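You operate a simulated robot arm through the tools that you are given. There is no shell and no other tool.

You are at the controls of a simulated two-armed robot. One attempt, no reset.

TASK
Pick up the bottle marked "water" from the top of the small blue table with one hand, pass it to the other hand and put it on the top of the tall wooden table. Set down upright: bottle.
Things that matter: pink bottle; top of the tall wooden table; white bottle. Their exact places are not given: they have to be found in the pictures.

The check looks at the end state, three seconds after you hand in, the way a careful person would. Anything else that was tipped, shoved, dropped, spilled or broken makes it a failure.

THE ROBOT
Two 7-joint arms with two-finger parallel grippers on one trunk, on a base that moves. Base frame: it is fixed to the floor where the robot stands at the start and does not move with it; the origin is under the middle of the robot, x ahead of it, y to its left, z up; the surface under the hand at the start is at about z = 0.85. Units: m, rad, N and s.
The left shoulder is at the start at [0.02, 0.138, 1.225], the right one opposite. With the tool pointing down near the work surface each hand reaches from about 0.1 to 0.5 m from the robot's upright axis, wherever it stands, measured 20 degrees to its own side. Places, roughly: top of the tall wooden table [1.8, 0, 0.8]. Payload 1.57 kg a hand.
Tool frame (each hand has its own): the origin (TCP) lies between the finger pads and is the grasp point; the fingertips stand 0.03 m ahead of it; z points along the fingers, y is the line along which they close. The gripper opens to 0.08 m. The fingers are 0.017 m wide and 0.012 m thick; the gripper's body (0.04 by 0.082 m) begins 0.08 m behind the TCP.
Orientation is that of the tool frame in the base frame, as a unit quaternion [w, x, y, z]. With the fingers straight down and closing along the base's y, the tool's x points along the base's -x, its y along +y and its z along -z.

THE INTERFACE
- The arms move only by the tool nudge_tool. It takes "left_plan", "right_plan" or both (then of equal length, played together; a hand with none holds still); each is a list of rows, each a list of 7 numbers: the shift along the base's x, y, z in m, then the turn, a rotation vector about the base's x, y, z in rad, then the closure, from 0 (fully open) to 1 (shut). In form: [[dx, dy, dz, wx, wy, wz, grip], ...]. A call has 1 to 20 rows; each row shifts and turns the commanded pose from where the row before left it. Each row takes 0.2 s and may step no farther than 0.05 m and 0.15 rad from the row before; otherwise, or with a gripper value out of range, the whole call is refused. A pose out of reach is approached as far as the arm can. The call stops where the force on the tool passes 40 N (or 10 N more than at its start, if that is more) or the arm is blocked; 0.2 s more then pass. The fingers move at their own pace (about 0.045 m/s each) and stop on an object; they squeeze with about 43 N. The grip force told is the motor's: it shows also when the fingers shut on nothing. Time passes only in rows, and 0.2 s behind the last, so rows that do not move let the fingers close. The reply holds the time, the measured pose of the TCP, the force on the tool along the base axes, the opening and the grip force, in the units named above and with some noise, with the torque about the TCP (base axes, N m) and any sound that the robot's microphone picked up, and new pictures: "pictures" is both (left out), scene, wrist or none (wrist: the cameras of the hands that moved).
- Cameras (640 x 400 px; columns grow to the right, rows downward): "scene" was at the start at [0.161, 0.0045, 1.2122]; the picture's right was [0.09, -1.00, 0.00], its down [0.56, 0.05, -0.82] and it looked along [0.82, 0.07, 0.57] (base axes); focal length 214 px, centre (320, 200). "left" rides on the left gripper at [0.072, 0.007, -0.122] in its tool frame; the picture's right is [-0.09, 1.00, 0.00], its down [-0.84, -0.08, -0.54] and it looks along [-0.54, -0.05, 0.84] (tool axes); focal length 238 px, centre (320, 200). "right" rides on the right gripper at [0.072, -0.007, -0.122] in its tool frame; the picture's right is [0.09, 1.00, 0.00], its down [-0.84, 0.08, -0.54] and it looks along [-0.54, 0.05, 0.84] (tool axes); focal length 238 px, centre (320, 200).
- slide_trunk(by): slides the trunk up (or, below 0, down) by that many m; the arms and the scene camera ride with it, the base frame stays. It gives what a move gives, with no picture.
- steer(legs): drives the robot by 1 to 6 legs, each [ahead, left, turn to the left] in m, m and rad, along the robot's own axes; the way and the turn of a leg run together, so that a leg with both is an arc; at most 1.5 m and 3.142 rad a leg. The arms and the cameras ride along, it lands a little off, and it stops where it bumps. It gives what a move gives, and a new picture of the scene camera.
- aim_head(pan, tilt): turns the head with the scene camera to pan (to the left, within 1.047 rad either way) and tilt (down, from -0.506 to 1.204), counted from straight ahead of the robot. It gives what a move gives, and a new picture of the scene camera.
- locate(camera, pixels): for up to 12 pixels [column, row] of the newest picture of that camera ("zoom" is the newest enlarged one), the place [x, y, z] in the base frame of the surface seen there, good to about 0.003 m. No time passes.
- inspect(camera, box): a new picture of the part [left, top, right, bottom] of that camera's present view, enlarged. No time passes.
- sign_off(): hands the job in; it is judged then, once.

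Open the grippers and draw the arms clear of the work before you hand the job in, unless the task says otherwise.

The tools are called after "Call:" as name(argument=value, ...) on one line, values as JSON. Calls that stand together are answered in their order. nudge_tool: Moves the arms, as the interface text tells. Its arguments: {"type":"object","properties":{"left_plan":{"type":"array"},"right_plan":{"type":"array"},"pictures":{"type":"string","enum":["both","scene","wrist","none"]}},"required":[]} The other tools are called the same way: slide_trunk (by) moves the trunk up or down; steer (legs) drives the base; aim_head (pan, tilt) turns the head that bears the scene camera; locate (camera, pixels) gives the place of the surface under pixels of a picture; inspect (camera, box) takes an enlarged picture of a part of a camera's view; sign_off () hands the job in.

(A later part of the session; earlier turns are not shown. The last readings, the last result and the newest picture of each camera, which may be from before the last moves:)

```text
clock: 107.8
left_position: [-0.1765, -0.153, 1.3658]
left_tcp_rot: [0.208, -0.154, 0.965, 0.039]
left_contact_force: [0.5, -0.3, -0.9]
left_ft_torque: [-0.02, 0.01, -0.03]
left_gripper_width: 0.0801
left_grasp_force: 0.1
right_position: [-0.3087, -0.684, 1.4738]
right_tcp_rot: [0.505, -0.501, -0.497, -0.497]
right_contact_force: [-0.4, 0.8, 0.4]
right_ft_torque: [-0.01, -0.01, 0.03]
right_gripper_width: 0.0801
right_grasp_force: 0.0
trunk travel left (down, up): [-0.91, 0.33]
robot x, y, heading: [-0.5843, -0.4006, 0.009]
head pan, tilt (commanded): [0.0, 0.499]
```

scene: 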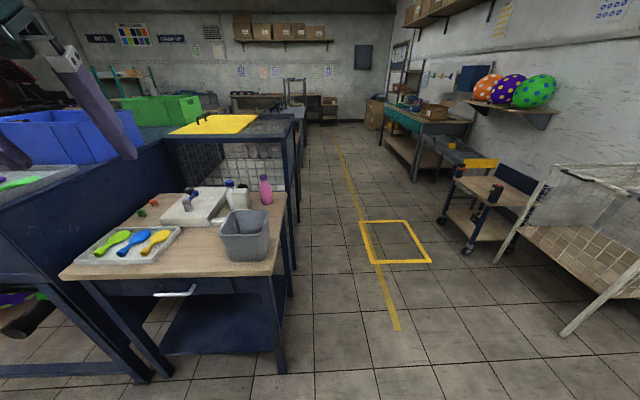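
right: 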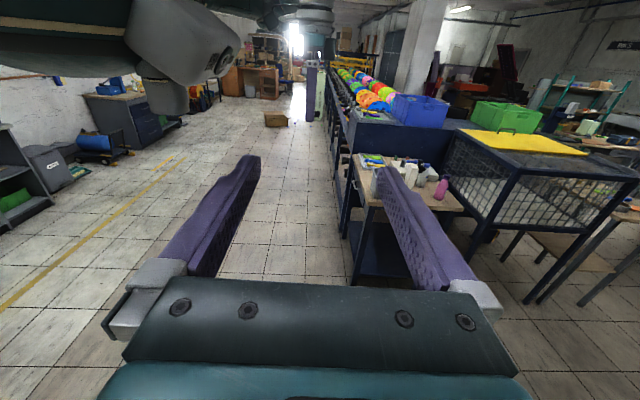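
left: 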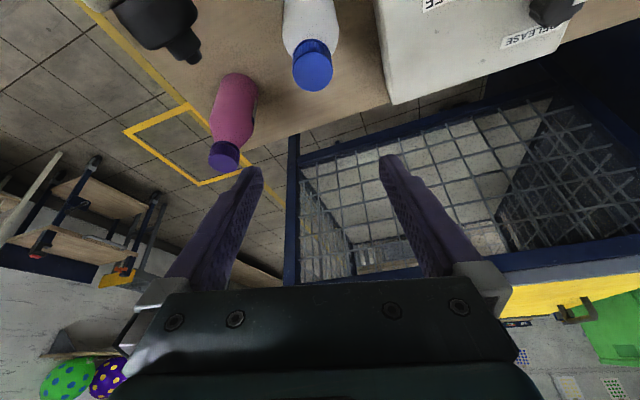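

I'm in open floor at (-0.58, -0.40). I'll tilt the right hand back to pointing down while bringing the left hand back to a plain downward pose, closer in.

Call:
nudge_tool(right_plan=[[0, 0, 0, -0.143, 0, 0, 0], [0, 0, 0, -0.143, 0, 0, 0], [0, 0, 0, -0.143, 0, 0, 0], [0, 0, 0, -0.143, 0, 0, 0], [0, 0, 0, -0.143, 0, 0, 0], [0, 0, 0, -0.143, 0, 0, 0], [0, 0, 0, -0.143, 0, 0, 0], [0, 0, 0, -0.143, 0, 0, 0], [0, 0, 0, -0.143, 0, 0, 0], [0, 0, 0, -0.143, 0, 0, 0], [0, 0, 0, -0.141, 0, 0, 0], [0, 0, 0, 0, 0, 0, 0]], left_plan=[[-0.015, -0.003, 0, 0, 0, -0.08, 0], [-0.015, -0.003, 0, 0, 0, -0.08, 0], [-0.015, -0.003, 0, 0, 0, -0.08, 0], [-0.015, -0.003, 0, 0, 0, -0.08, 0], [-0.015, -0.003, 0, 0, 0.14, 0, 0], [-0.015, -0.003, 0, 0, 0.14, 0, 0], [-0.015, -0.003, 0, 0, 0.14, 0, 0], [-0.01, -0.003, 0, 0, 0, 0, 0], [0, 0, 0, 0, 0, 0, 0], [0, 0, 0, 0, 0, 0, 0], [0, 0, 0, 0, 0, 0, 0], [0, 0, 0, 0, 0, 0, 0]], pictures="scene")

```text
clock: 109.0
left_position: [-0.1962, -0.1405, 1.3227]
left_tcp_rot: [0.152, -0.001, 0.988, 0.009]
left_contact_force: [-0.4, 0.0, -0.6]
left_ft_torque: [0.05, 0.0, 0.02]
left_gripper_width: 0.0802
left_grasp_force: 0.1
left hand out of reach, approached as far as the arm can: row 1, 2, 3, 4, 5, 6
right_position: [-0.3062, -0.6863, 1.4727]
right_tcp_rot: [-0.306, 0.652, 0.626, 0.298]
right_contact_force: [8.5, -0.2, 0.6]
right_ft_torque: [-0.07, 1.26, 0.36]
right_gripper_width: 0.0799
right_grasp_force: 0.0
trunk travel left (down, up): [-0.91, 0.33]
robot x, y, heading: [-0.5875, -0.401, 0.006]
head pan, tilt (commanded): [0.0, 0.499]
stopped in row 6 (right hand): the force on the tool passed its limit at 68 N (the readings are from after the stop); the commanded pose is now the measured one
```

scene: 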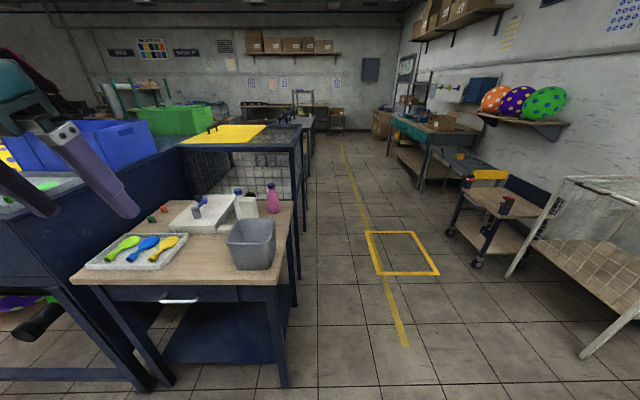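

The right hand touched something mid-turn (68 N, now 8 N), probably its own upper arm, since it is about 0.1 m higher and closer in than when I first turned it. I'll lower it and move it forward before continuing; then look at it.

Call:
nudge_tool(right_plan=[[0.02, 0, -0.03, 0, 0, 0, 0], [0.02, 0.0, -0.035, 0, 0, 0, 0], [0.02, 0.01, -0.035, 0, 0, 0, 0], [0, 0, 0, 0, 0, 0, 0]], pictures="wrist")

Call:
aim_head(pan=-0.7, tilt=0.2)

```text
clock: 110.0
left_position: [-0.1944, -0.1391, 1.3234]
left_tcp_rot: [0.152, 0.0, 0.988, 0.008]
left_contact_force: [1.4, -0.6, -0.6]
left_ft_torque: [0.02, 0.01, 0.04]
left_gripper_width: 0.08
left_grasp_force: 0.1
right_position: [-0.2462, -0.6775, 1.37]
right_tcp_rot: [-0.306, 0.651, 0.628, 0.298]
right_contact_force: [-0.4, -0.5, 0.3]
right_ft_torque: [-0.01, -0.05, 0.0]
right_gripper_width: 0.0802
right_grasp_force: 0.0
trunk travel left (down, up): [-0.91, 0.33]
robot x, y, heading: [-0.5898, -0.4047, 0.007]
head pan, tilt (commanded): [0.0, 0.499]
```

right: 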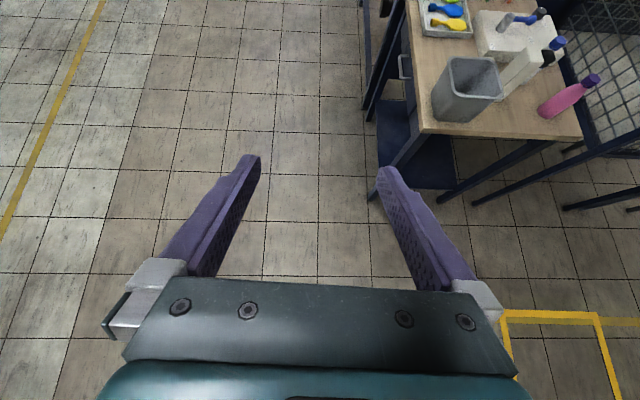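

```text
clock: 111.0
left_position: [-0.1958, -0.1411, 1.3222]
left_tcp_rot: [0.152, -0.001, 0.988, 0.009]
left_contact_force: [0.1, 0.5, 0.1]
left_ft_torque: [-0.02, -0.01, 0.0]
left_gripper_width: 0.08
left_grasp_force: 0.1
right_position: [-0.2465, -0.6764, 1.3714]
right_tcp_rot: [-0.305, 0.651, 0.628, 0.297]
right_contact_force: [0.2, 0.3, 0.2]
right_ft_torque: [0.01, 0.0, 0.0]
right_gripper_width: 0.08
right_grasp_force: 0.1
trunk travel left (down, up): [-0.91, 0.33]
robot x, y, heading: [-0.5876, -0.3994, 0.009]
head pan, tilt (commanded): [-0.7, 0.201]
```

scene: 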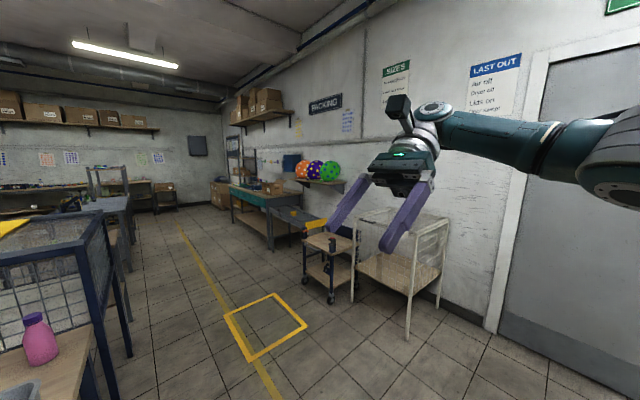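

The right hand is free again and visible at [400,170]. I'll finish tilting it down (0.88 rad more).

Call:
nudge_tool(right_plan=[[0, 0, 0, -0.143, 0, 0, 0], [0, 0, 0, -0.143, 0, 0, 0], [0, 0, 0, -0.143, 0, 0, 0], [0, 0, 0, -0.143, 0, 0, 0], [0, 0, 0, -0.143, 0, 0, 0], [0, 0, 0, -0.143, 0, 0, 0], [0, 0, 0, -0.02, 0, 0, 0], [0, 0, 0, 0, 0, 0, 0]], pictures="scene")

```text
clock: 112.8
left_position: [-0.1952, -0.1388, 1.3226]
left_tcp_rot: [0.152, 0.0, 0.988, 0.008]
left_contact_force: [-0.6, -0.7, -0.4]
left_ft_torque: [-0.04, 0.03, 0.01]
left_gripper_width: 0.0801
left_grasp_force: 0.0
right_position: [-0.245, -0.6763, 1.3717]
right_tcp_rot: [0.002, 0.72, 0.694, 0.003]
right_contact_force: [0.5, 0.9, 0.2]
right_ft_torque: [0.0, 0.0, -0.02]
right_gripper_width: 0.0801
right_grasp_force: 0.1
trunk travel left (down, up): [-0.91, 0.33]
robot x, y, heading: [-0.5849, -0.3975, 0.008]
head pan, tilt (commanded): [-0.7, 0.201]
```

scene: 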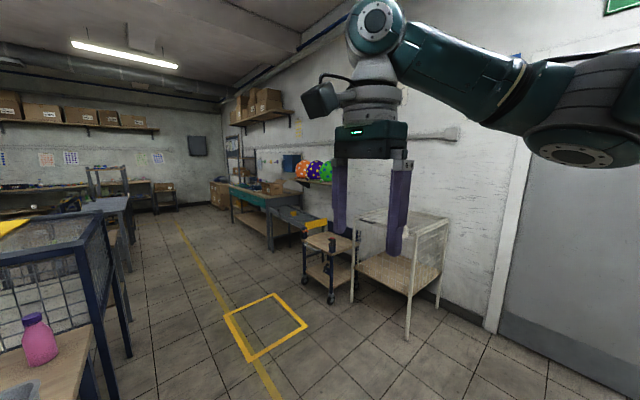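

The right hand points straight down with its camera on its left. I'll check how the left arm sits by panning the head left.

Call:
aim_head(pan=0.7, tilt=0.0)

Call:
locate(camera="scene", pixels=[[320, 60], [320, 120], [320, 200], [200, 60], [200, 120], [200, 200], [450, 60], [450, 120], [450, 200], [550, 100], [100, 100], [60, 200]])

```text
clock: 114.4
left_position: [-0.1947, -0.139, 1.3224]
left_tcp_rot: [0.152, 0.001, 0.988, 0.008]
left_contact_force: [-0.2, 0.0, -0.3]
left_ft_torque: [0.0, 0.01, 0.0]
left_gripper_width: 0.0801
left_grasp_force: 0.1
right_position: [-0.247, -0.6769, 1.3723]
right_tcp_rot: [0.0, 0.719, 0.695, 0.004]
right_contact_force: [-1.1, -0.1, 0.2]
right_ft_torque: [0.0, 0.01, -0.01]
right_gripper_width: 0.0802
right_grasp_force: 0.0
trunk travel left (down, up): [-0.91, 0.33]
robot x, y, heading: [-0.5918, -0.4039, 0.002]
head pan, tilt (commanded): [0.7, 0.0]
```

scene: 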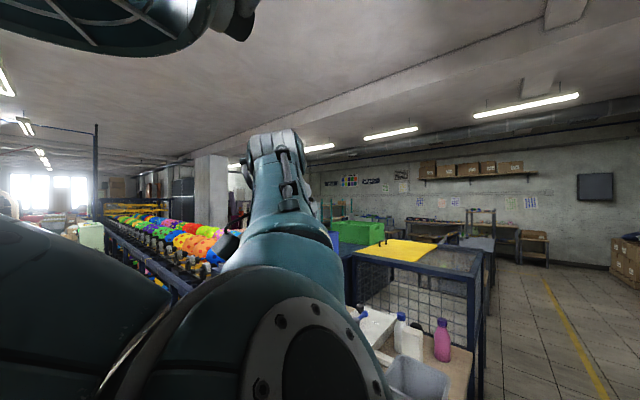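

```text
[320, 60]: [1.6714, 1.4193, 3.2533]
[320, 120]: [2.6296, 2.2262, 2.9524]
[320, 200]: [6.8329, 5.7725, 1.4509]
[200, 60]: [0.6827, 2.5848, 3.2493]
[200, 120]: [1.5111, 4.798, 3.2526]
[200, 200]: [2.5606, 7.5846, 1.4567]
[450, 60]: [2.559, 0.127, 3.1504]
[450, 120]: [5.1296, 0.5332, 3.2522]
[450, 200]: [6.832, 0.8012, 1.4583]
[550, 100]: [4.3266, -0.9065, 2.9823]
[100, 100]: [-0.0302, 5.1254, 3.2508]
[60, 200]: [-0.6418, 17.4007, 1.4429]
```

The head is free now; the left elbow is low in front of the chest. I'll drive round to the table's right side: strafe right, ahead, and turn left to face +y at about (0.33, -0.95).

Call:
aim_head(pan=0.0, tilt=0.5)

Call:
steer(legs=[[0, -0.55, 0], [0.92, 0, 0], [0, 0, 1.57]])

```text
clock: 115.4
left_position: [-0.1966, -0.1349, 1.3231]
left_tcp_rot: [0.152, -0.003, 0.988, 0.011]
left_contact_force: [-0.3, -0.5, 0.3]
left_ft_torque: [-0.03, 0.01, -0.01]
left_gripper_width: 0.0799
left_grasp_force: 0.1
right_position: [-0.2461, -0.6766, 1.3719]
right_tcp_rot: [0.0, 0.72, 0.694, 0.005]
right_contact_force: [-0.4, 0.4, 0.2]
right_ft_torque: [-0.01, -0.03, 0.01]
right_gripper_width: 0.0801
right_grasp_force: 0.1
trunk travel left (down, up): [-0.91, 0.33]
robot x, y, heading: [-0.5885, -0.4017, 0.006]
head pan, tilt (commanded): [0.0, 0.499]
```

scene: 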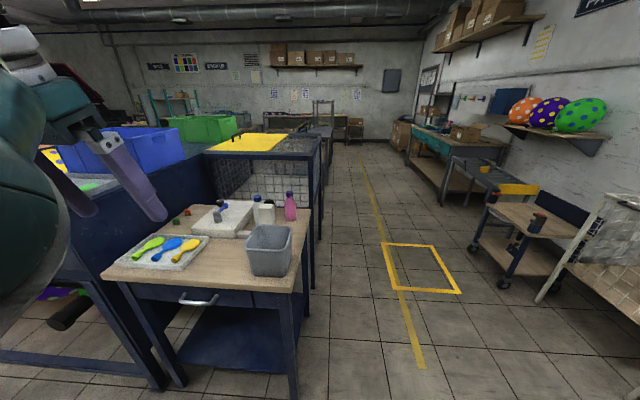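

```text
clock: 126.9
left_position: [0.0642, -0.5649, 1.3219]
left_tcp_rot: [-0.1, 0.709, -0.689, -0.115]
left_contact_force: [0.0, -0.1, -0.4]
left_ft_torque: [0.0, 0.01, -0.05]
left_gripper_width: 0.0801
left_grasp_force: 0.1
right_position: [0.603, -0.5989, 1.3724]
right_tcp_rot: [-0.002, 0.004, 1.0, 0.002]
right_contact_force: [-0.3, 0.6, -0.9]
right_ft_torque: [0.03, 0.02, 0.01]
right_gripper_width: 0.0799
right_grasp_force: 0.1
trunk travel left (down, up): [-0.91, 0.33]
robot x, y, heading: [0.3375, -0.947, 1.602]
head pan, tilt (commanded): [0.0, 0.499]
```

scene: 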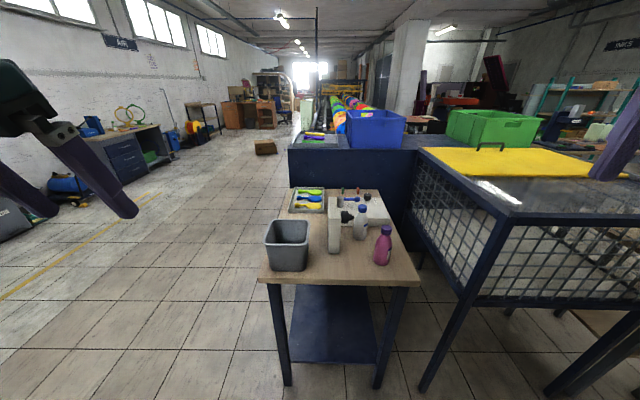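

I face +y now with the whole small table in view (white bottle at [361,222], pink at [383,245]). I'll move ahead 0.5 m with hands at z 1.32 and higher.

Call:
steer(legs=[[0.5, -0.01, -0.03]])

Call:
aim_head(pan=-0.25, tilt=0.9)

```text
clock: 129.8
left_position: [0.0788, -0.0642, 1.3212]
left_tcp_rot: [0.101, -0.697, 0.701, 0.113]
left_contact_force: [0.1, 0.3, -0.3]
left_ft_torque: [-0.01, 0.03, -0.02]
left_gripper_width: 0.0799
left_grasp_force: 0.1
right_position: [0.6146, -0.1165, 1.372]
right_tcp_rot: [-0.002, 0.021, 1.0, 0.003]
right_contact_force: [0.9, -0.2, 0.6]
right_ft_torque: [0.01, 0.0, 0.02]
right_gripper_width: 0.08
right_grasp_force: 0.1
trunk travel left (down, up): [-0.91, 0.33]
robot x, y, heading: [0.3374, -0.4528, 1.574]
head pan, tilt (commanded): [0.0, 0.499]
```

scene: 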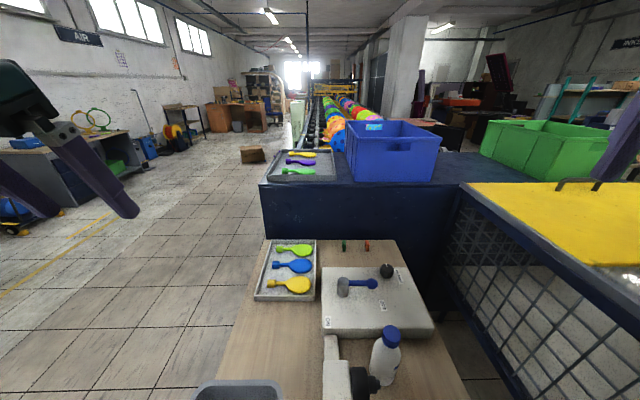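

```text
clock: 130.7
left_position: [0.0781, -0.0629, 1.3214]
left_tcp_rot: [0.102, -0.697, 0.7, 0.113]
left_contact_force: [0.4, -0.7, 0.4]
left_ft_torque: [-0.03, -0.03, -0.01]
left_gripper_width: 0.08
left_grasp_force: 0.0
right_position: [0.6154, -0.117, 1.3718]
right_tcp_rot: [-0.003, 0.02, 1.0, 0.002]
right_contact_force: [0.0, -0.1, -0.4]
right_ft_torque: [-0.02, -0.01, -0.02]
right_gripper_width: 0.0799
right_grasp_force: 0.2
trunk travel left (down, up): [-0.91, 0.33]
robot x, y, heading: [0.3399, -0.4557, 1.568]
head pan, tilt (commanded): [-0.25, 0.901]
```

scene: 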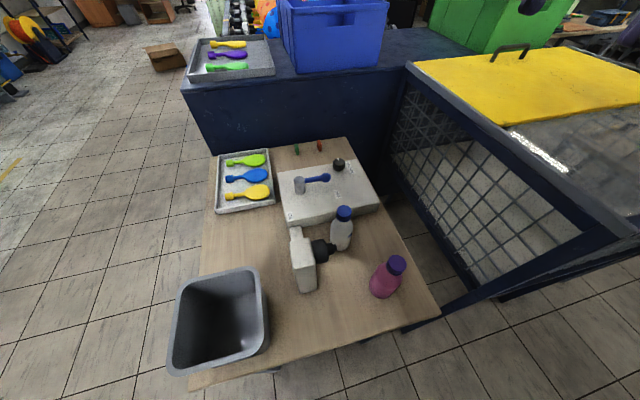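

The view shows the knob pointing at +x beside the white bottle ([322,248] and [342,228]). I'll step 0.04 m closer, then zoom in and re-locate the cap from this side.

Call:
steer(legs=[[0.04, 0, 0]])

Call:
inspect(camera="scene", box=[280, 190, 420, 320])

```text
clock: 131.6
left_position: [0.0793, -0.0244, 1.3223]
left_tcp_rot: [0.101, -0.697, 0.701, 0.113]
left_contact_force: [-0.2, 0.4, 1.2]
left_ft_torque: [0.0, -0.04, 0.0]
left_gripper_width: 0.0802
left_grasp_force: 0.0
right_position: [0.6158, -0.0759, 1.372]
right_tcp_rot: [-0.003, 0.021, 1.0, 0.002]
right_contact_force: [0.2, -0.9, 0.6]
right_ft_torque: [0.03, -0.01, -0.02]
right_gripper_width: 0.0802
right_grasp_force: 0.1
trunk travel left (down, up): [-0.91, 0.33]
robot x, y, heading: [0.3411, -0.412, 1.574]
head pan, tilt (commanded): [-0.25, 0.901]
```

scene: 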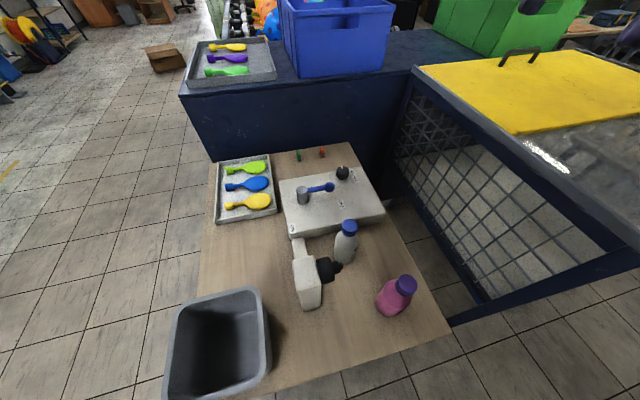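

```text
3.08 times, centred on (350, 255) of scene
```

zoom: 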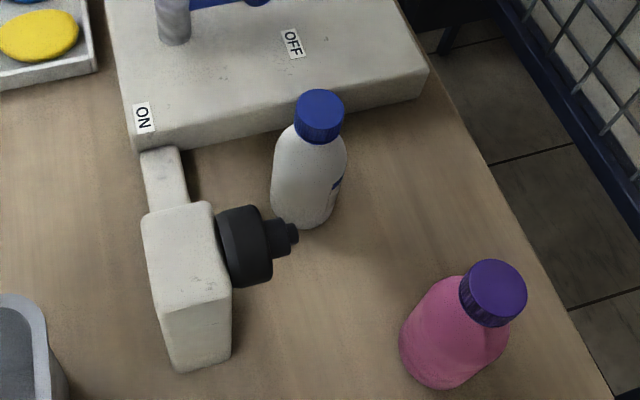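

I'll locate the cap's edges, the body, the knob tip and the lever box edge from this side.

Call:
locate(camera="zoom", pixels=[[320, 106], [300, 106], [340, 106], [320, 92], [320, 121], [310, 200], [275, 180], [342, 165], [292, 234], [245, 245], [320, 125], [425, 75]])

```text
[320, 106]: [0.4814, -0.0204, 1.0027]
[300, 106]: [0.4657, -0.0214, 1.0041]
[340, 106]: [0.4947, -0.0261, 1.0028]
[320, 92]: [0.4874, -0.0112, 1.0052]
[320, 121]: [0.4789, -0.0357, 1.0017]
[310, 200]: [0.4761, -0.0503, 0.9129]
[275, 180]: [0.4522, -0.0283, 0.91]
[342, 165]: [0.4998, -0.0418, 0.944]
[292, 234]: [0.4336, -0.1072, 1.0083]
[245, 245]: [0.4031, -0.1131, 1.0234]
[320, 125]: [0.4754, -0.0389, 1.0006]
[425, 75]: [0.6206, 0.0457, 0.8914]
```

The cap centre is confirmed at (0.480, -0.025). I'll move the right hand over it at z 1.37.

Call:
nudge_tool(right_plan=[[-0.034, 0.0127, 0, 0, 0, -0.01, 0], [-0.034, 0.0127, 0, 0, 0, -0.01, 0], [-0.034, 0.0127, 0, 0, 0, -0.01, 0], [-0.0338, 0.0127, 0, 0, 0, -0.01, 0], [0, 0, 0, 0, 0, 0, 0]], pictures="both")

```text
clock: 132.8
left_position: [0.0786, -0.0233, 1.3223]
left_tcp_rot: [0.102, -0.697, 0.701, 0.114]
left_contact_force: [0.1, -0.6, 1.1]
left_ft_torque: [-0.01, -0.02, 0.0]
left_gripper_width: 0.0799
left_grasp_force: 0.1
right_position: [0.4789, -0.0256, 1.3728]
right_tcp_rot: [-0.002, 0.041, 0.999, 0.002]
right_contact_force: [0.4, -0.4, 0.2]
right_ft_torque: [0.03, 0.01, -0.02]
right_gripper_width: 0.08
right_grasp_force: 0.2
trunk travel left (down, up): [-0.91, 0.33]
robot x, y, heading: [0.3394, -0.4165, 1.572]
head pan, tilt (commanded): [-0.25, 0.901]
```

scene: 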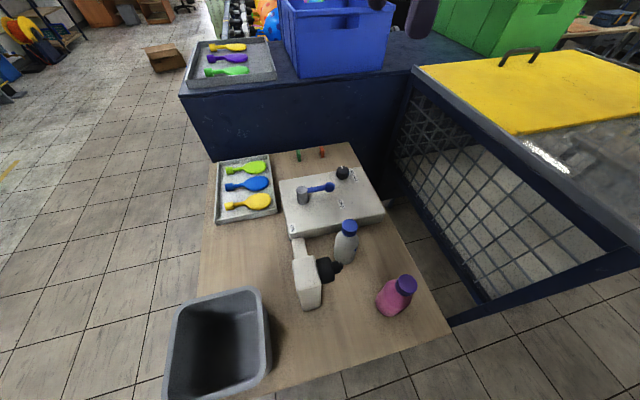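
right: 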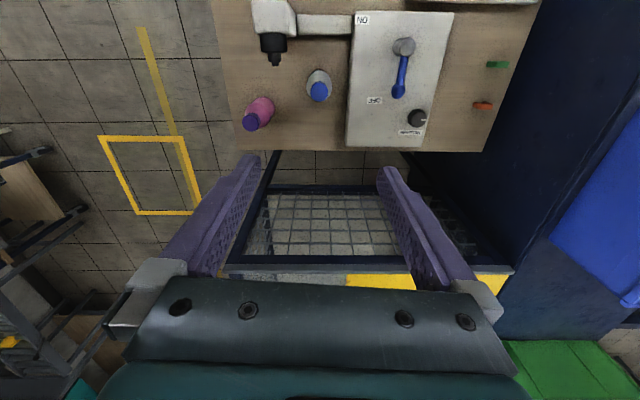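

The right hand is centred above the bottle. I'll lower the trunk by 0.22 m (fingertips then at about z 1.12) and look again at the right arm's clearance over the pink bottle.

Call:
slide_trunk(by=-0.22)

Call:
aim_head(pan=-0.7, tilt=0.6)

```text
clock: 135.1
left_position: [0.0777, -0.0249, 1.1018]
left_tcp_rot: [0.102, -0.697, 0.701, 0.113]
left_contact_force: [-0.4, 0.0, 0.3]
left_ft_torque: [0.01, 0.03, 0.04]
left_gripper_width: 0.0801
left_grasp_force: 0.1
right_position: [0.4796, -0.0245, 1.1524]
right_tcp_rot: [-0.002, 0.039, 0.999, 0.002]
right_contact_force: [0.3, 0.8, -0.2]
right_ft_torque: [0.03, 0.02, 0.0]
right_gripper_width: 0.0801
right_grasp_force: 0.0
trunk travel left (down, up): [-0.69, 0.55]
robot x, y, heading: [0.3392, -0.4136, 1.57]
head pan, tilt (commanded): [-0.25, 0.901]
```

```text
clock: 136.0
left_position: [0.0786, -0.0244, 1.1019]
left_tcp_rot: [0.103, -0.697, 0.701, 0.114]
left_contact_force: [0.4, 0.5, -0.2]
left_ft_torque: [-0.01, 0.01, -0.03]
left_gripper_width: 0.0797
left_grasp_force: 0.0
right_position: [0.4789, -0.0253, 1.1534]
right_tcp_rot: [-0.002, 0.04, 0.999, 0.003]
right_contact_force: [-0.2, -0.6, 0.4]
right_ft_torque: [0.01, 0.01, -0.02]
right_gripper_width: 0.0798
right_grasp_force: 0.0
trunk travel left (down, up): [-0.69, 0.55]
robot x, y, heading: [0.342, -0.4163, 1.576]
head pan, tilt (commanded): [-0.7, 0.6]
```

scene: 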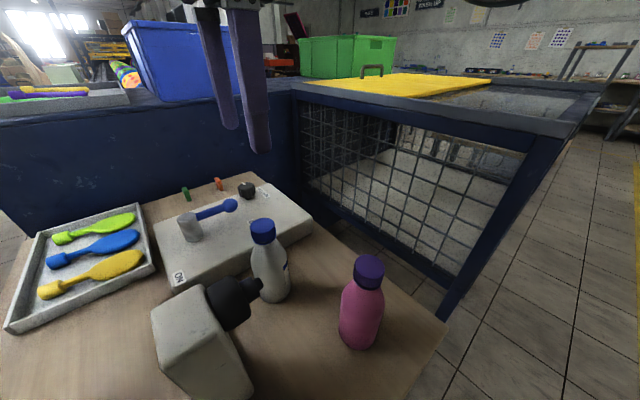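

Nothing of the right arm hangs low near the pink bottle. I'll descend in steps with the gripper open, first to z of about 1.03, and straighten the small yaw.

Call:
nudge_tool(right_plan=[[0.0005, 0, -0.04, 0, 0, 0.04, 0], [0.0005, 0, -0.04, 0, 0, 0.04, 0], [0, 0, -0.04, 0, 0, 0, 0], [0, 0, 0, 0, 0, 0, 0]], pictures="both")

```text
clock: 137.0
left_position: [0.0785, -0.0242, 1.1025]
left_tcp_rot: [0.102, -0.698, 0.7, 0.113]
left_contact_force: [0.1, 0.5, 0.0]
left_ft_torque: [0.01, 0.0, 0.02]
left_gripper_width: 0.0799
left_grasp_force: 0.1
right_position: [0.4805, -0.0254, 1.0329]
right_tcp_rot: [-0.003, -0.001, 1.0, 0.003]
right_contact_force: [-0.3, -0.2, 0.1]
right_ft_torque: [0.02, 0.02, 0.01]
right_gripper_width: 0.0799
right_grasp_force: 0.0
trunk travel left (down, up): [-0.69, 0.55]
robot x, y, heading: [0.3381, -0.4113, 1.574]
head pan, tilt (commanded): [-0.7, 0.6]
```

scene: 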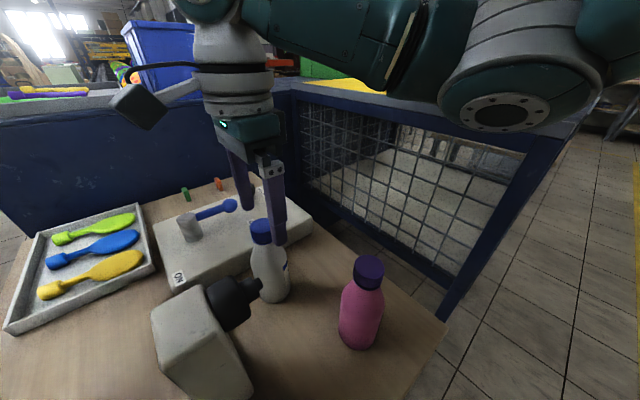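
right: 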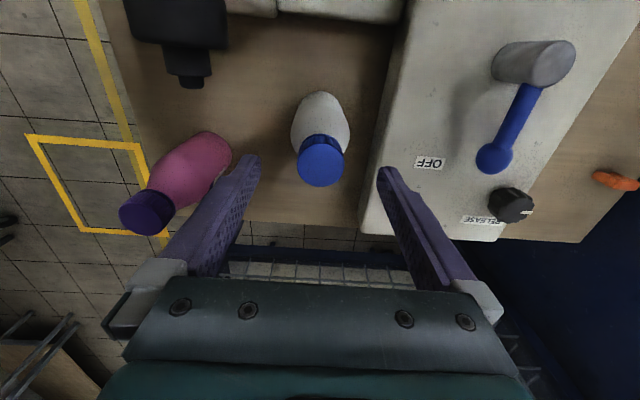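

The hand tracks exactly: (0.4805, -0.0254, 1.033). Before the rest of the descent I'll check the elbow's height (scene [500,120]) over the pink bottle.

Call:
locate(camera="scene", pixels=[[500, 120], [450, 110], [400, 80], [540, 120], [130, 110], [250, 180], [280, 230], [368, 270], [262, 228], [300, 60]])

```text
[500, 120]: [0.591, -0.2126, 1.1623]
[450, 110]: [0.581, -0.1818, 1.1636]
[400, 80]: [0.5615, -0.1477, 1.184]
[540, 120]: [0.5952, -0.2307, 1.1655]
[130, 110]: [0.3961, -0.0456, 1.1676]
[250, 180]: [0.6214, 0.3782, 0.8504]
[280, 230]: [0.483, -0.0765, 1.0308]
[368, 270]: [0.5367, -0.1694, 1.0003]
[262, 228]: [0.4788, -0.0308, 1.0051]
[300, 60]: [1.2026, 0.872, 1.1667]
```

The elbow has 0.15 m clearance over the pink bottle. I'll finish the descent to TCP z 0.945.

Call:
nudge_tool(right_plan=[[0, 0, -0.03, 0, 0, 0, 0], [0, 0, -0.03, 0, 0, 0, 0], [0, 0, -0.028, 0, 0, 0, 0], [0, 0, 0, 0, 0, 0, 0]], pictures="both")

```text
clock: 138.0
left_position: [0.0783, -0.0244, 1.1021]
left_tcp_rot: [0.102, -0.697, 0.701, 0.113]
left_contact_force: [-0.1, 0.3, 0.1]
left_ft_torque: [0.0, -0.05, 0.03]
left_gripper_width: 0.0799
left_grasp_force: 0.0
right_position: [0.4808, -0.0255, 0.9457]
right_tcp_rot: [-0.002, -0.001, 1.0, 0.003]
right_contact_force: [-0.4, -0.6, 0.3]
right_ft_torque: [0.01, -0.02, 0.01]
right_gripper_width: 0.08
right_grasp_force: 0.2
trunk travel left (down, up): [-0.69, 0.55]
robot x, y, heading: [0.3396, -0.4145, 1.567]
head pan, tilt (commanded): [-0.7, 0.6]
```

scene: 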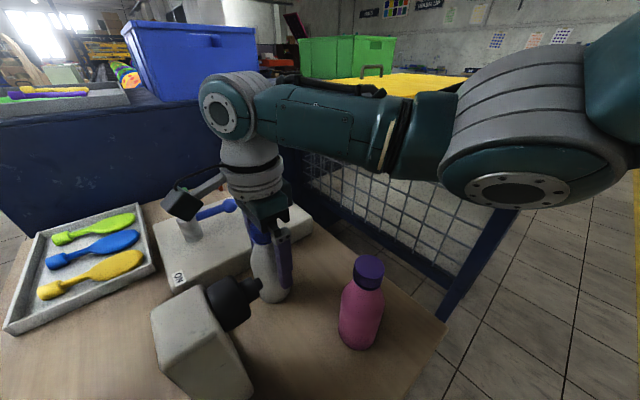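
right: 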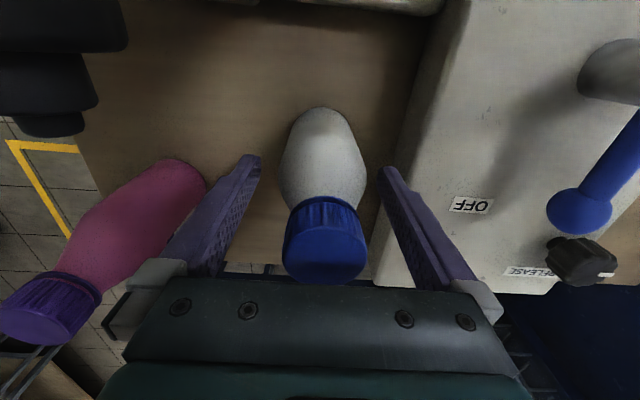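

The bottle is centred between the fingers with no contact. I'll close the right gripper.

Call:
nudge_tool(right_plan=[[0, 0, 0, 0, 0, 0, 1], [0, 0, 0, 0, 0, 0, 1], [0, 0, 0, 0, 0, 0, 1], [0, 0, 0, 0, 0, 0, 1]], pictures="both")

```text
clock: 139.0
left_position: [0.0781, -0.0251, 1.1014]
left_tcp_rot: [0.102, -0.697, 0.7, 0.113]
left_contact_force: [0.3, -0.4, -0.4]
left_ft_torque: [0.0, -0.02, 0.05]
left_gripper_width: 0.0801
left_grasp_force: 0.1
right_position: [0.4819, -0.0245, 0.9439]
right_tcp_rot: [-0.003, 0.0, 1.0, 0.003]
right_contact_force: [-0.4, 0.6, -1.1]
right_ft_torque: [0.03, 0.02, -0.02]
right_gripper_width: 0.0536
right_grasp_force: 35.9
trunk travel left (down, up): [-0.69, 0.55]
robot x, y, heading: [0.3378, -0.419, 1.571]
head pan, tilt (commanded): [-0.7, 0.6]
```

scene: 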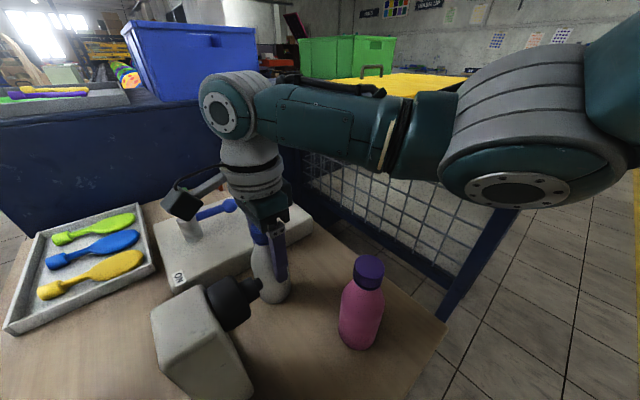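
right: 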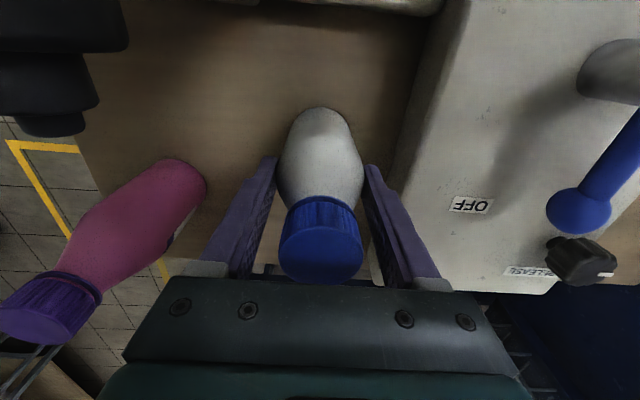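

The bottle is gripped (width 0.0536, 36 N). I'll lift it straight up.

Call:
nudge_tool(right_plan=[[0, 0, 0.01, 0, 0, 0, 1], [0, 0, 0.02, 0, 0, 0, 1], [0, 0, 0.04, 0, 0, 0, 1], [0, 0, 0.04, 0, 0, 0, 1], [0, 0, 0.045, 0, 0, 0, 1], [0, 0, 0.045, 0, 0, 0, 1], [0, 0, 0, 0, 0, 0, 1]], pictures="both")

```text
clock: 140.6
left_position: [0.0784, -0.0246, 1.1011]
left_tcp_rot: [0.102, -0.698, 0.7, 0.114]
left_contact_force: [0.7, -0.6, 0.0]
left_ft_torque: [0.02, 0.04, 0.02]
left_gripper_width: 0.0798
left_grasp_force: 0.0
right_position: [0.4803, -0.0252, 1.1462]
right_tcp_rot: [-0.002, 0.0, 1.0, 0.003]
right_contact_force: [0.0, 0.8, -2.4]
right_ft_torque: [-0.02, 0.02, -0.02]
right_gripper_width: 0.0538
right_grasp_force: 42.5
trunk travel left (down, up): [-0.69, 0.55]
robot x, y, heading: [0.3361, -0.4165, 1.569]
head pan, tilt (commanded): [-0.7, 0.6]
```

scene: 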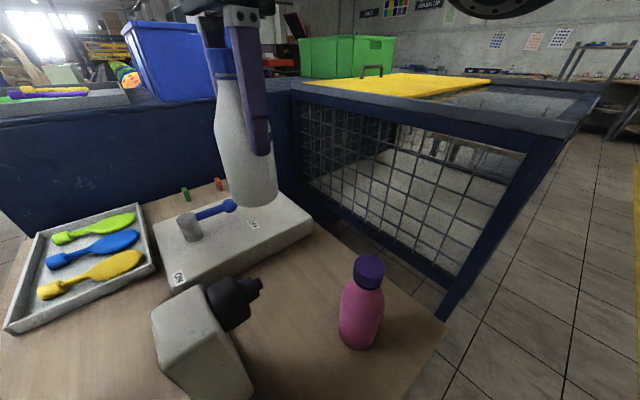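
right: 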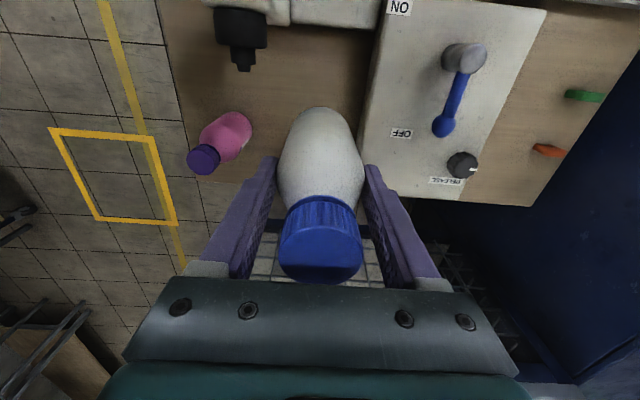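

The bottle is lifted cleanly (about 2.4 N) and nothing else moved. I'll raise the trunk 0.2 m and back off into the corridor.

Call:
slide_trunk(by=0.2)

Call:
steer(legs=[[-0.55, 0, 0]])

```text
clock: 142.8
left_position: [0.0771, -0.0247, 1.3014]
left_tcp_rot: [0.102, -0.698, 0.7, 0.113]
left_contact_force: [-0.6, 1.4, 0.3]
left_ft_torque: [0.0, 0.02, 0.03]
left_gripper_width: 0.0798
left_grasp_force: 0.1
right_position: [0.4802, -0.025, 1.3436]
right_tcp_rot: [-0.002, 0.0, 1.0, 0.002]
right_contact_force: [-1.0, 0.6, -0.9]
right_ft_torque: [0.02, -0.02, 0.02]
right_gripper_width: 0.0537
right_grasp_force: 43.0
trunk travel left (down, up): [-0.89, 0.35]
robot x, y, heading: [0.3383, -0.416, 1.574]
head pan, tilt (commanded): [-0.7, 0.6]
```

```text
clock: 145.9
left_position: [0.0785, -0.5742, 1.3032]
left_tcp_rot: [0.101, -0.698, 0.699, 0.114]
left_contact_force: [-0.3, -0.7, -0.3]
left_ft_torque: [0.0, 0.05, -0.02]
left_gripper_width: 0.08
left_grasp_force: 0.1
right_position: [0.4823, -0.5744, 1.3445]
right_tcp_rot: [-0.003, -0.001, 1.0, 0.002]
right_contact_force: [0.6, -0.4, -1.2]
right_ft_torque: [0.0, 0.04, 0.0]
right_gripper_width: 0.0537
right_grasp_force: 43.2
trunk travel left (down, up): [-0.89, 0.35]
robot x, y, heading: [0.3421, -0.9648, 1.57]
head pan, tilt (commanded): [-0.7, 0.6]
```

scene: 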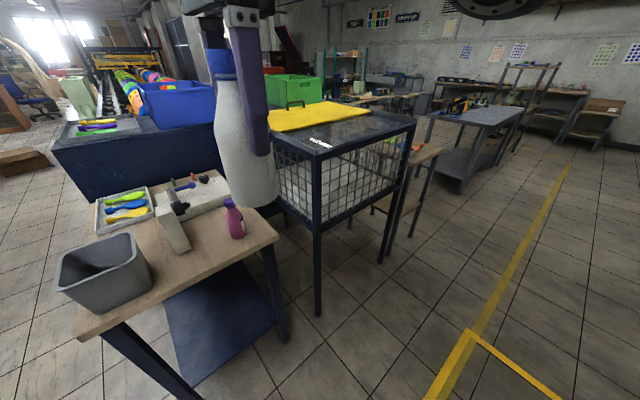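

The bottle is out in the corridor at (0.48, -0.57, 1.34). Now I reconfigure the left arm for receiving: first take out its forward tilt and move it a little outward to the robot's left (base -x).

Call:
nudge_tool(left_plan=[[-0.01, 0, 0, -0.1, 0, 0, 0], [-0.01, 0, 0, -0.1, 0, 0, 0], [-0.01, 0, 0, -0.105, 0, 0, 0], [0, 0, 0, 0, 0, 0, 0]], pictures="none")

Call:
aim_head(pan=0.3, tilt=0.3)

```text
clock: 146.9
left_position: [0.0485, -0.5732, 1.3015]
left_tcp_rot: [-0.006, -0.705, 0.709, 0.005]
left_contact_force: [-0.5, 1.0, -0.1]
left_ft_torque: [0.05, -0.01, 0.0]
left_gripper_width: 0.0801
left_grasp_force: 0.1
right_position: [0.4809, -0.5735, 1.3456]
right_tcp_rot: [-0.003, -0.001, 1.0, 0.003]
right_contact_force: [0.7, -0.7, -2.0]
right_ft_torque: [-0.01, -0.01, 0.03]
right_gripper_width: 0.054
right_grasp_force: 42.6
trunk travel left (down, up): [-0.89, 0.35]
robot x, y, heading: [0.342, -0.9639, 1.58]
head pan, tilt (commanded): [-0.7, 0.6]
```

```text
clock: 148.2
left_position: [0.0491, -0.5744, 1.3022]
left_tcp_rot: [-0.006, -0.706, 0.709, 0.006]
left_contact_force: [-0.2, 0.0, -0.5]
left_ft_torque: [0.0, -0.01, -0.03]
left_gripper_width: 0.0799
left_grasp_force: 0.1
right_position: [0.4812, -0.5738, 1.3446]
right_tcp_rot: [-0.003, -0.001, 1.0, 0.002]
right_contact_force: [0.4, 0.0, -2.2]
right_ft_torque: [-0.03, 0.0, 0.01]
right_gripper_width: 0.0537
right_grasp_force: 42.8
trunk travel left (down, up): [-0.89, 0.35]
robot x, y, heading: [0.343, -0.9594, 1.574]
head pan, tilt (commanded): [0.3, 0.3]
```

scene: 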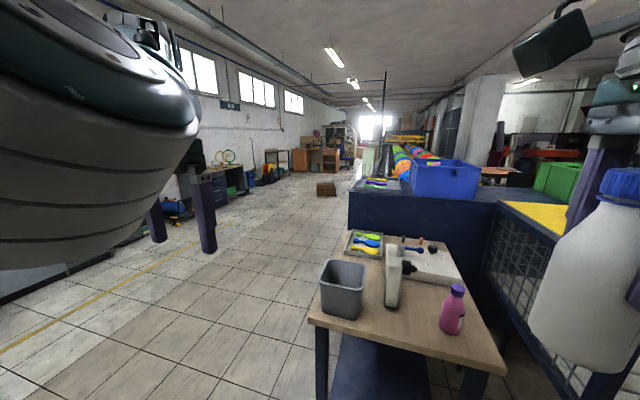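

The left hand now points straight down and the head is free. I'll yaw it +90° while drawing it slightly inward.

Call:
nudge_tool(left_plan=[[0.008, -0.0045, 0, 0, 0, 0.143, 0], [0.008, -0.0045, 0, 0, 0, 0.143, 0], [0.008, -0.0045, 0, 0, 0, 0.143, 0], [0.008, -0.0045, 0, 0, 0, 0.143, 0], [0.008, -0.0045, 0, 0, 0, 0.143, 0], [0.008, -0.0045, 0, 0, 0, 0.143, 0], [0.008, -0.0045, 0, 0, 0, 0.143, 0], [0.008, -0.0045, 0, 0, 0, 0.143, 0], [0.008, -0.0045, 0, 0, 0, 0.143, 0], [0.008, -0.0045, 0, 0, 0, 0.143, 0], [0.008, -0.0045, 0, 0, 0, 0.14, 0], [0, 0, 0, 0, 0, 0, 0]], pictures="scene")

```text
clock: 150.8
left_position: [0.0966, -0.5766, 1.2806]
left_tcp_rot: [0.009, 1.0, -0.002, 0.0]
left_contact_force: [-0.2, 0.4, 0.0]
left_ft_torque: [0.0, 0.01, 0.02]
left_gripper_width: 0.0803
left_grasp_force: 0.0
left hand out of reach, approached as far as the arm can: row 4, 5, 6, 7, 8, 9, 10, 11
right_position: [0.4815, -0.5737, 1.3453]
right_tcp_rot: [-0.002, -0.001, 1.0, 0.003]
right_contact_force: [0.0, -0.6, -1.5]
right_ft_torque: [-0.03, -0.03, -0.01]
right_gripper_width: 0.0536
right_grasp_force: 42.6
trunk travel left (down, up): [-0.89, 0.35]
robot x, y, heading: [0.3419, -0.9661, 1.577]
head pan, tilt (commanded): [0.3, 0.3]
```

scene: 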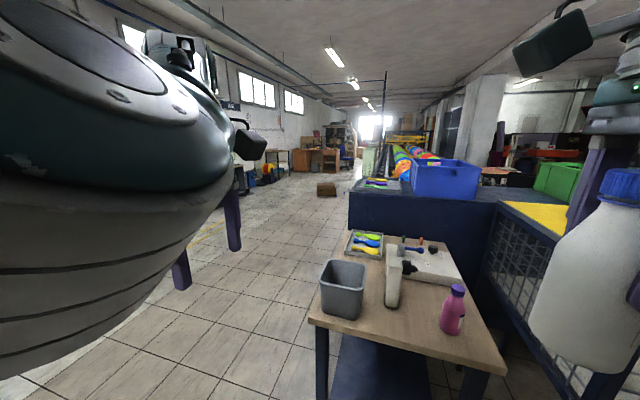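

The yaw was reached but the position was limited; the left elbow sits close to the head on the inside. I'll locate the visible left-arm links to understand its posture.

Call:
locate(camera="scene", pixels=[[60, 60], [120, 120], [60, 200], [180, 130], [100, 280], [20, 330], [200, 90], [180, 50], [250, 145], [235, 220], [180, 275], [30, 120]])

Call:
aim_head(pan=0.8, tilt=0.0)

```text
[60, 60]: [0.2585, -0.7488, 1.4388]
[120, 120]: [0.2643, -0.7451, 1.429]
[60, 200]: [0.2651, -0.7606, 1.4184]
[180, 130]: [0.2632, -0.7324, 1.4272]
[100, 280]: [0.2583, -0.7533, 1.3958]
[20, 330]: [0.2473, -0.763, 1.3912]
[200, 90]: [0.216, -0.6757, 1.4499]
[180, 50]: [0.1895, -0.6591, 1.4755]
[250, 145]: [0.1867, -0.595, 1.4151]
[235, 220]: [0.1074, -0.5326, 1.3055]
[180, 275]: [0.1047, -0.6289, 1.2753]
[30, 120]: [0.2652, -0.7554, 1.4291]
```

```text
clock: 151.8
left_position: [0.0983, -0.5772, 1.2824]
left_tcp_rot: [0.008, 1.0, -0.003, 0.0]
left_contact_force: [0.0, 0.5, -0.2]
left_ft_torque: [-0.01, 0.02, -0.01]
left_gripper_width: 0.0799
left_grasp_force: 0.1
right_position: [0.48, -0.5738, 1.3443]
right_tcp_rot: [-0.003, -0.003, 1.0, 0.002]
right_contact_force: [-0.1, -0.5, -2.0]
right_ft_torque: [0.01, 0.03, -0.01]
right_gripper_width: 0.0535
right_grasp_force: 43.1
trunk travel left (down, up): [-0.89, 0.35]
robot x, y, heading: [0.3408, -0.9668, 1.576]
head pan, tilt (commanded): [0.799, 0.0]
```

scene: 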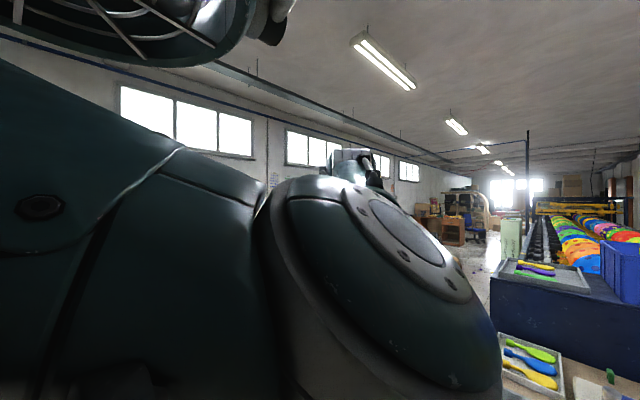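

The left elbow is on the inner side, so a sideways-pointing pose doesn't suit it; a forward-right pointing grasp (yaw -45°, about 70° forward tilt) low on the bottle does. I'll yaw the left hand back accordingly (-2.356 rad).

Call:
nudge_tool(left_plan=[[0, 0, 0, 0, 0, -0.147, 0], [0, 0, 0, 0, 0, -0.147, 0], [0, 0, 0, 0, 0, -0.147, 0], [0, 0, 0, 0, 0, -0.147, 0], [0, 0, 0, 0, 0, -0.147, 0], [0, 0, 0, 0, 0, -0.147, 0], [0, 0, 0, 0, 0, -0.147, 0], [0, 0, 0, 0, 0, -0.147, 0], [0, 0, 0, 0, 0, -0.147, 0], [0, 0, 0, 0, 0, -0.147, 0], [0, 0, 0, 0, 0, -0.147, 0], [0, 0, 0, 0, 0, -0.147, 0], [0, 0, 0, 0, 0, -0.147, 0], [0, 0, 0, 0, 0, -0.147, 0], [0, 0, 0, 0, 0, -0.147, 0], [0, 0, 0, 0, 0, -0.147, 0], [0, 0, 0, 0, 0, 0, 0]], pictures="scene")

```text
clock: 155.3
left_position: [0.0954, -0.5754, 1.2804]
left_tcp_rot: [-0.003, -0.382, 0.924, 0.007]
left_contact_force: [-0.6, 0.0, 0.5]
left_ft_torque: [0.0, 0.03, 0.01]
left_gripper_width: 0.0802
left_grasp_force: 0.1
right_position: [0.4819, -0.5725, 1.3446]
right_tcp_rot: [-0.002, -0.001, 1.0, 0.003]
right_contact_force: [0.5, -0.1, -2.2]
right_ft_torque: [0.01, 0.04, 0.01]
right_gripper_width: 0.0536
right_grasp_force: 43.0
trunk travel left (down, up): [-0.89, 0.35]
robot x, y, heading: [0.338, -0.9645, 1.573]
head pan, tilt (commanded): [0.799, 0.0]
```

scene: 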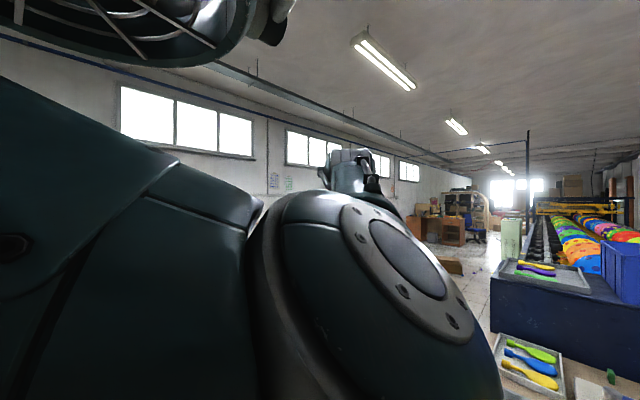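

Yaw is right (0.784 in base). I'll turn the head to the right out of the elbow's way, and then tilt the left hand forward in two stages.

Call:
aim_head(pan=-0.3, tilt=0.5)

Call:
nudge_tool(left_plan=[[0, 0, 0, 0.096, -0.096, 0, 0], [0, 0, 0, 0.096, -0.096, 0, 0], [0, 0, 0, 0.096, -0.096, 0, 0], [0, 0, 0, 0.096, -0.096, 0, 0], [0, 0, 0, 0, 0, 0, 0]], pictures="scene")

```text
clock: 156.7
left_position: [0.0973, -0.5754, 1.2814]
left_tcp_rot: [-0.003, -0.383, 0.924, 0.008]
left_contact_force: [0.1, 0.3, 0.3]
left_ft_torque: [0.02, 0.03, 0.04]
left_gripper_width: 0.08
left_grasp_force: 0.0
right_position: [0.4816, -0.5738, 1.3446]
right_tcp_rot: [-0.003, -0.001, 1.0, 0.003]
right_contact_force: [0.4, -0.4, -2.1]
right_ft_torque: [-0.01, 0.0, 0.0]
right_gripper_width: 0.0534
right_grasp_force: 43.6
trunk travel left (down, up): [-0.89, 0.35]
robot x, y, heading: [0.3411, -0.9653, 1.57]
head pan, tilt (commanded): [-0.3, 0.499]
```

scene: 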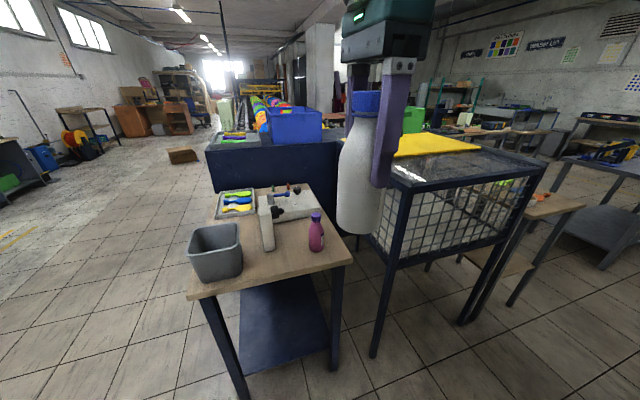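

```text
clock: 157.9
left_position: [0.091, -0.5688, 1.2775]
left_tcp_rot: [0.246, -0.37, 0.889, 0.11]
left_contact_force: [0.8, -0.9, 0.3]
left_ft_torque: [0.02, 0.0, -0.01]
left_gripper_width: 0.08
left_grasp_force: 0.0
left hand out of reach, approached as far as the arm can: row 1, 3
right_position: [0.4816, -0.5732, 1.3461]
right_tcp_rot: [-0.003, -0.001, 1.0, 0.003]
right_contact_force: [-0.7, -0.4, -2.1]
right_ft_torque: [0.02, 0.01, 0.01]
right_gripper_width: 0.0537
right_grasp_force: 43.0
trunk travel left (down, up): [-0.89, 0.35]
robot x, y, heading: [0.3393, -0.9661, 1.58]
head pan, tilt (commanded): [-0.3, 0.499]
```

scene: 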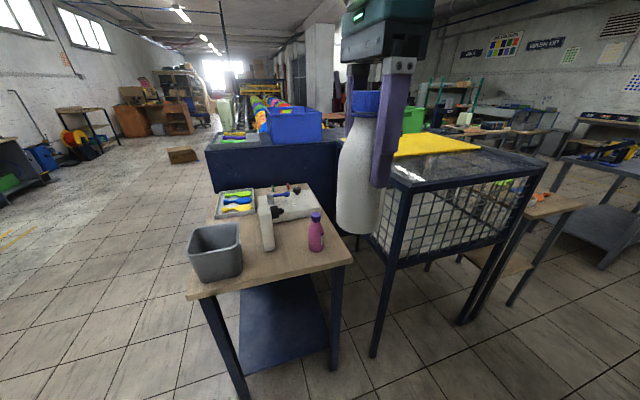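

The tilt reached 0.55 rad with slight limits. I'll continue tilting while moving the left hand inward and lower, which should suit the arm better; the bottle is still 0.25 m away.

Call:
nudge_tool(left_plan=[[0.015, -0.003, -0.02, 0.0, 0.0, 0, 0], [0.02, -0.003, -0.02, 0.096, -0.096, 0, 0], [0.02, -0.003, -0.02, 0.096, -0.096, 0, 0], [0.02, -0.003, -0.015, 0.096, -0.096, 0, 0], [0.02, -0.003, -0.015, 0.096, -0.096, 0, 0], [0.02, 0, 0, 0.096, -0.096, 0, 0], [0, 0, 0, 0, 0, 0, 0]], pictures="both")

```text
clock: 159.7
left_position: [0.1682, -0.5809, 1.1888]
left_tcp_rot: [0.491, -0.312, 0.774, 0.252]
left_contact_force: [-0.4, -0.4, 0.8]
left_ft_torque: [-0.01, 0.02, 0.01]
left_gripper_width: 0.0801
left_grasp_force: 0.0
right_position: [0.4818, -0.5739, 1.3446]
right_tcp_rot: [-0.003, -0.002, 1.0, 0.002]
right_contact_force: [0.0, -0.6, -2.2]
right_ft_torque: [0.03, 0.0, 0.0]
right_gripper_width: 0.0537
right_grasp_force: 43.2
trunk travel left (down, up): [-0.89, 0.35]
robot x, y, heading: [0.339, -0.9663, 1.576]
head pan, tilt (commanded): [-0.3, 0.499]
stopped in row 7 (left hand): the arm was blocked; the commanded pose is now the measured one
```

scene: 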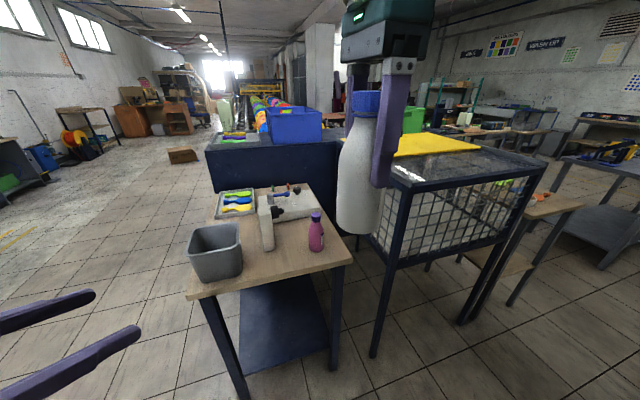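
left: 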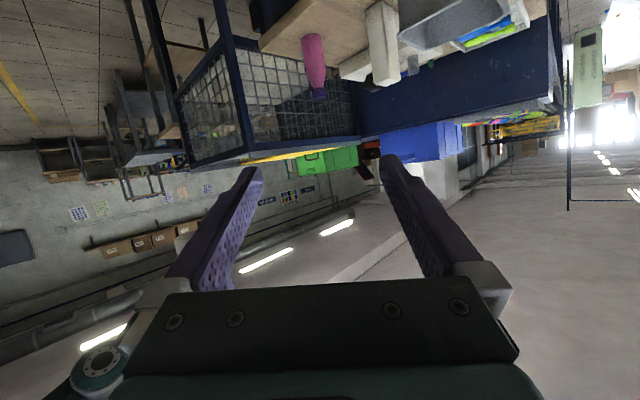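

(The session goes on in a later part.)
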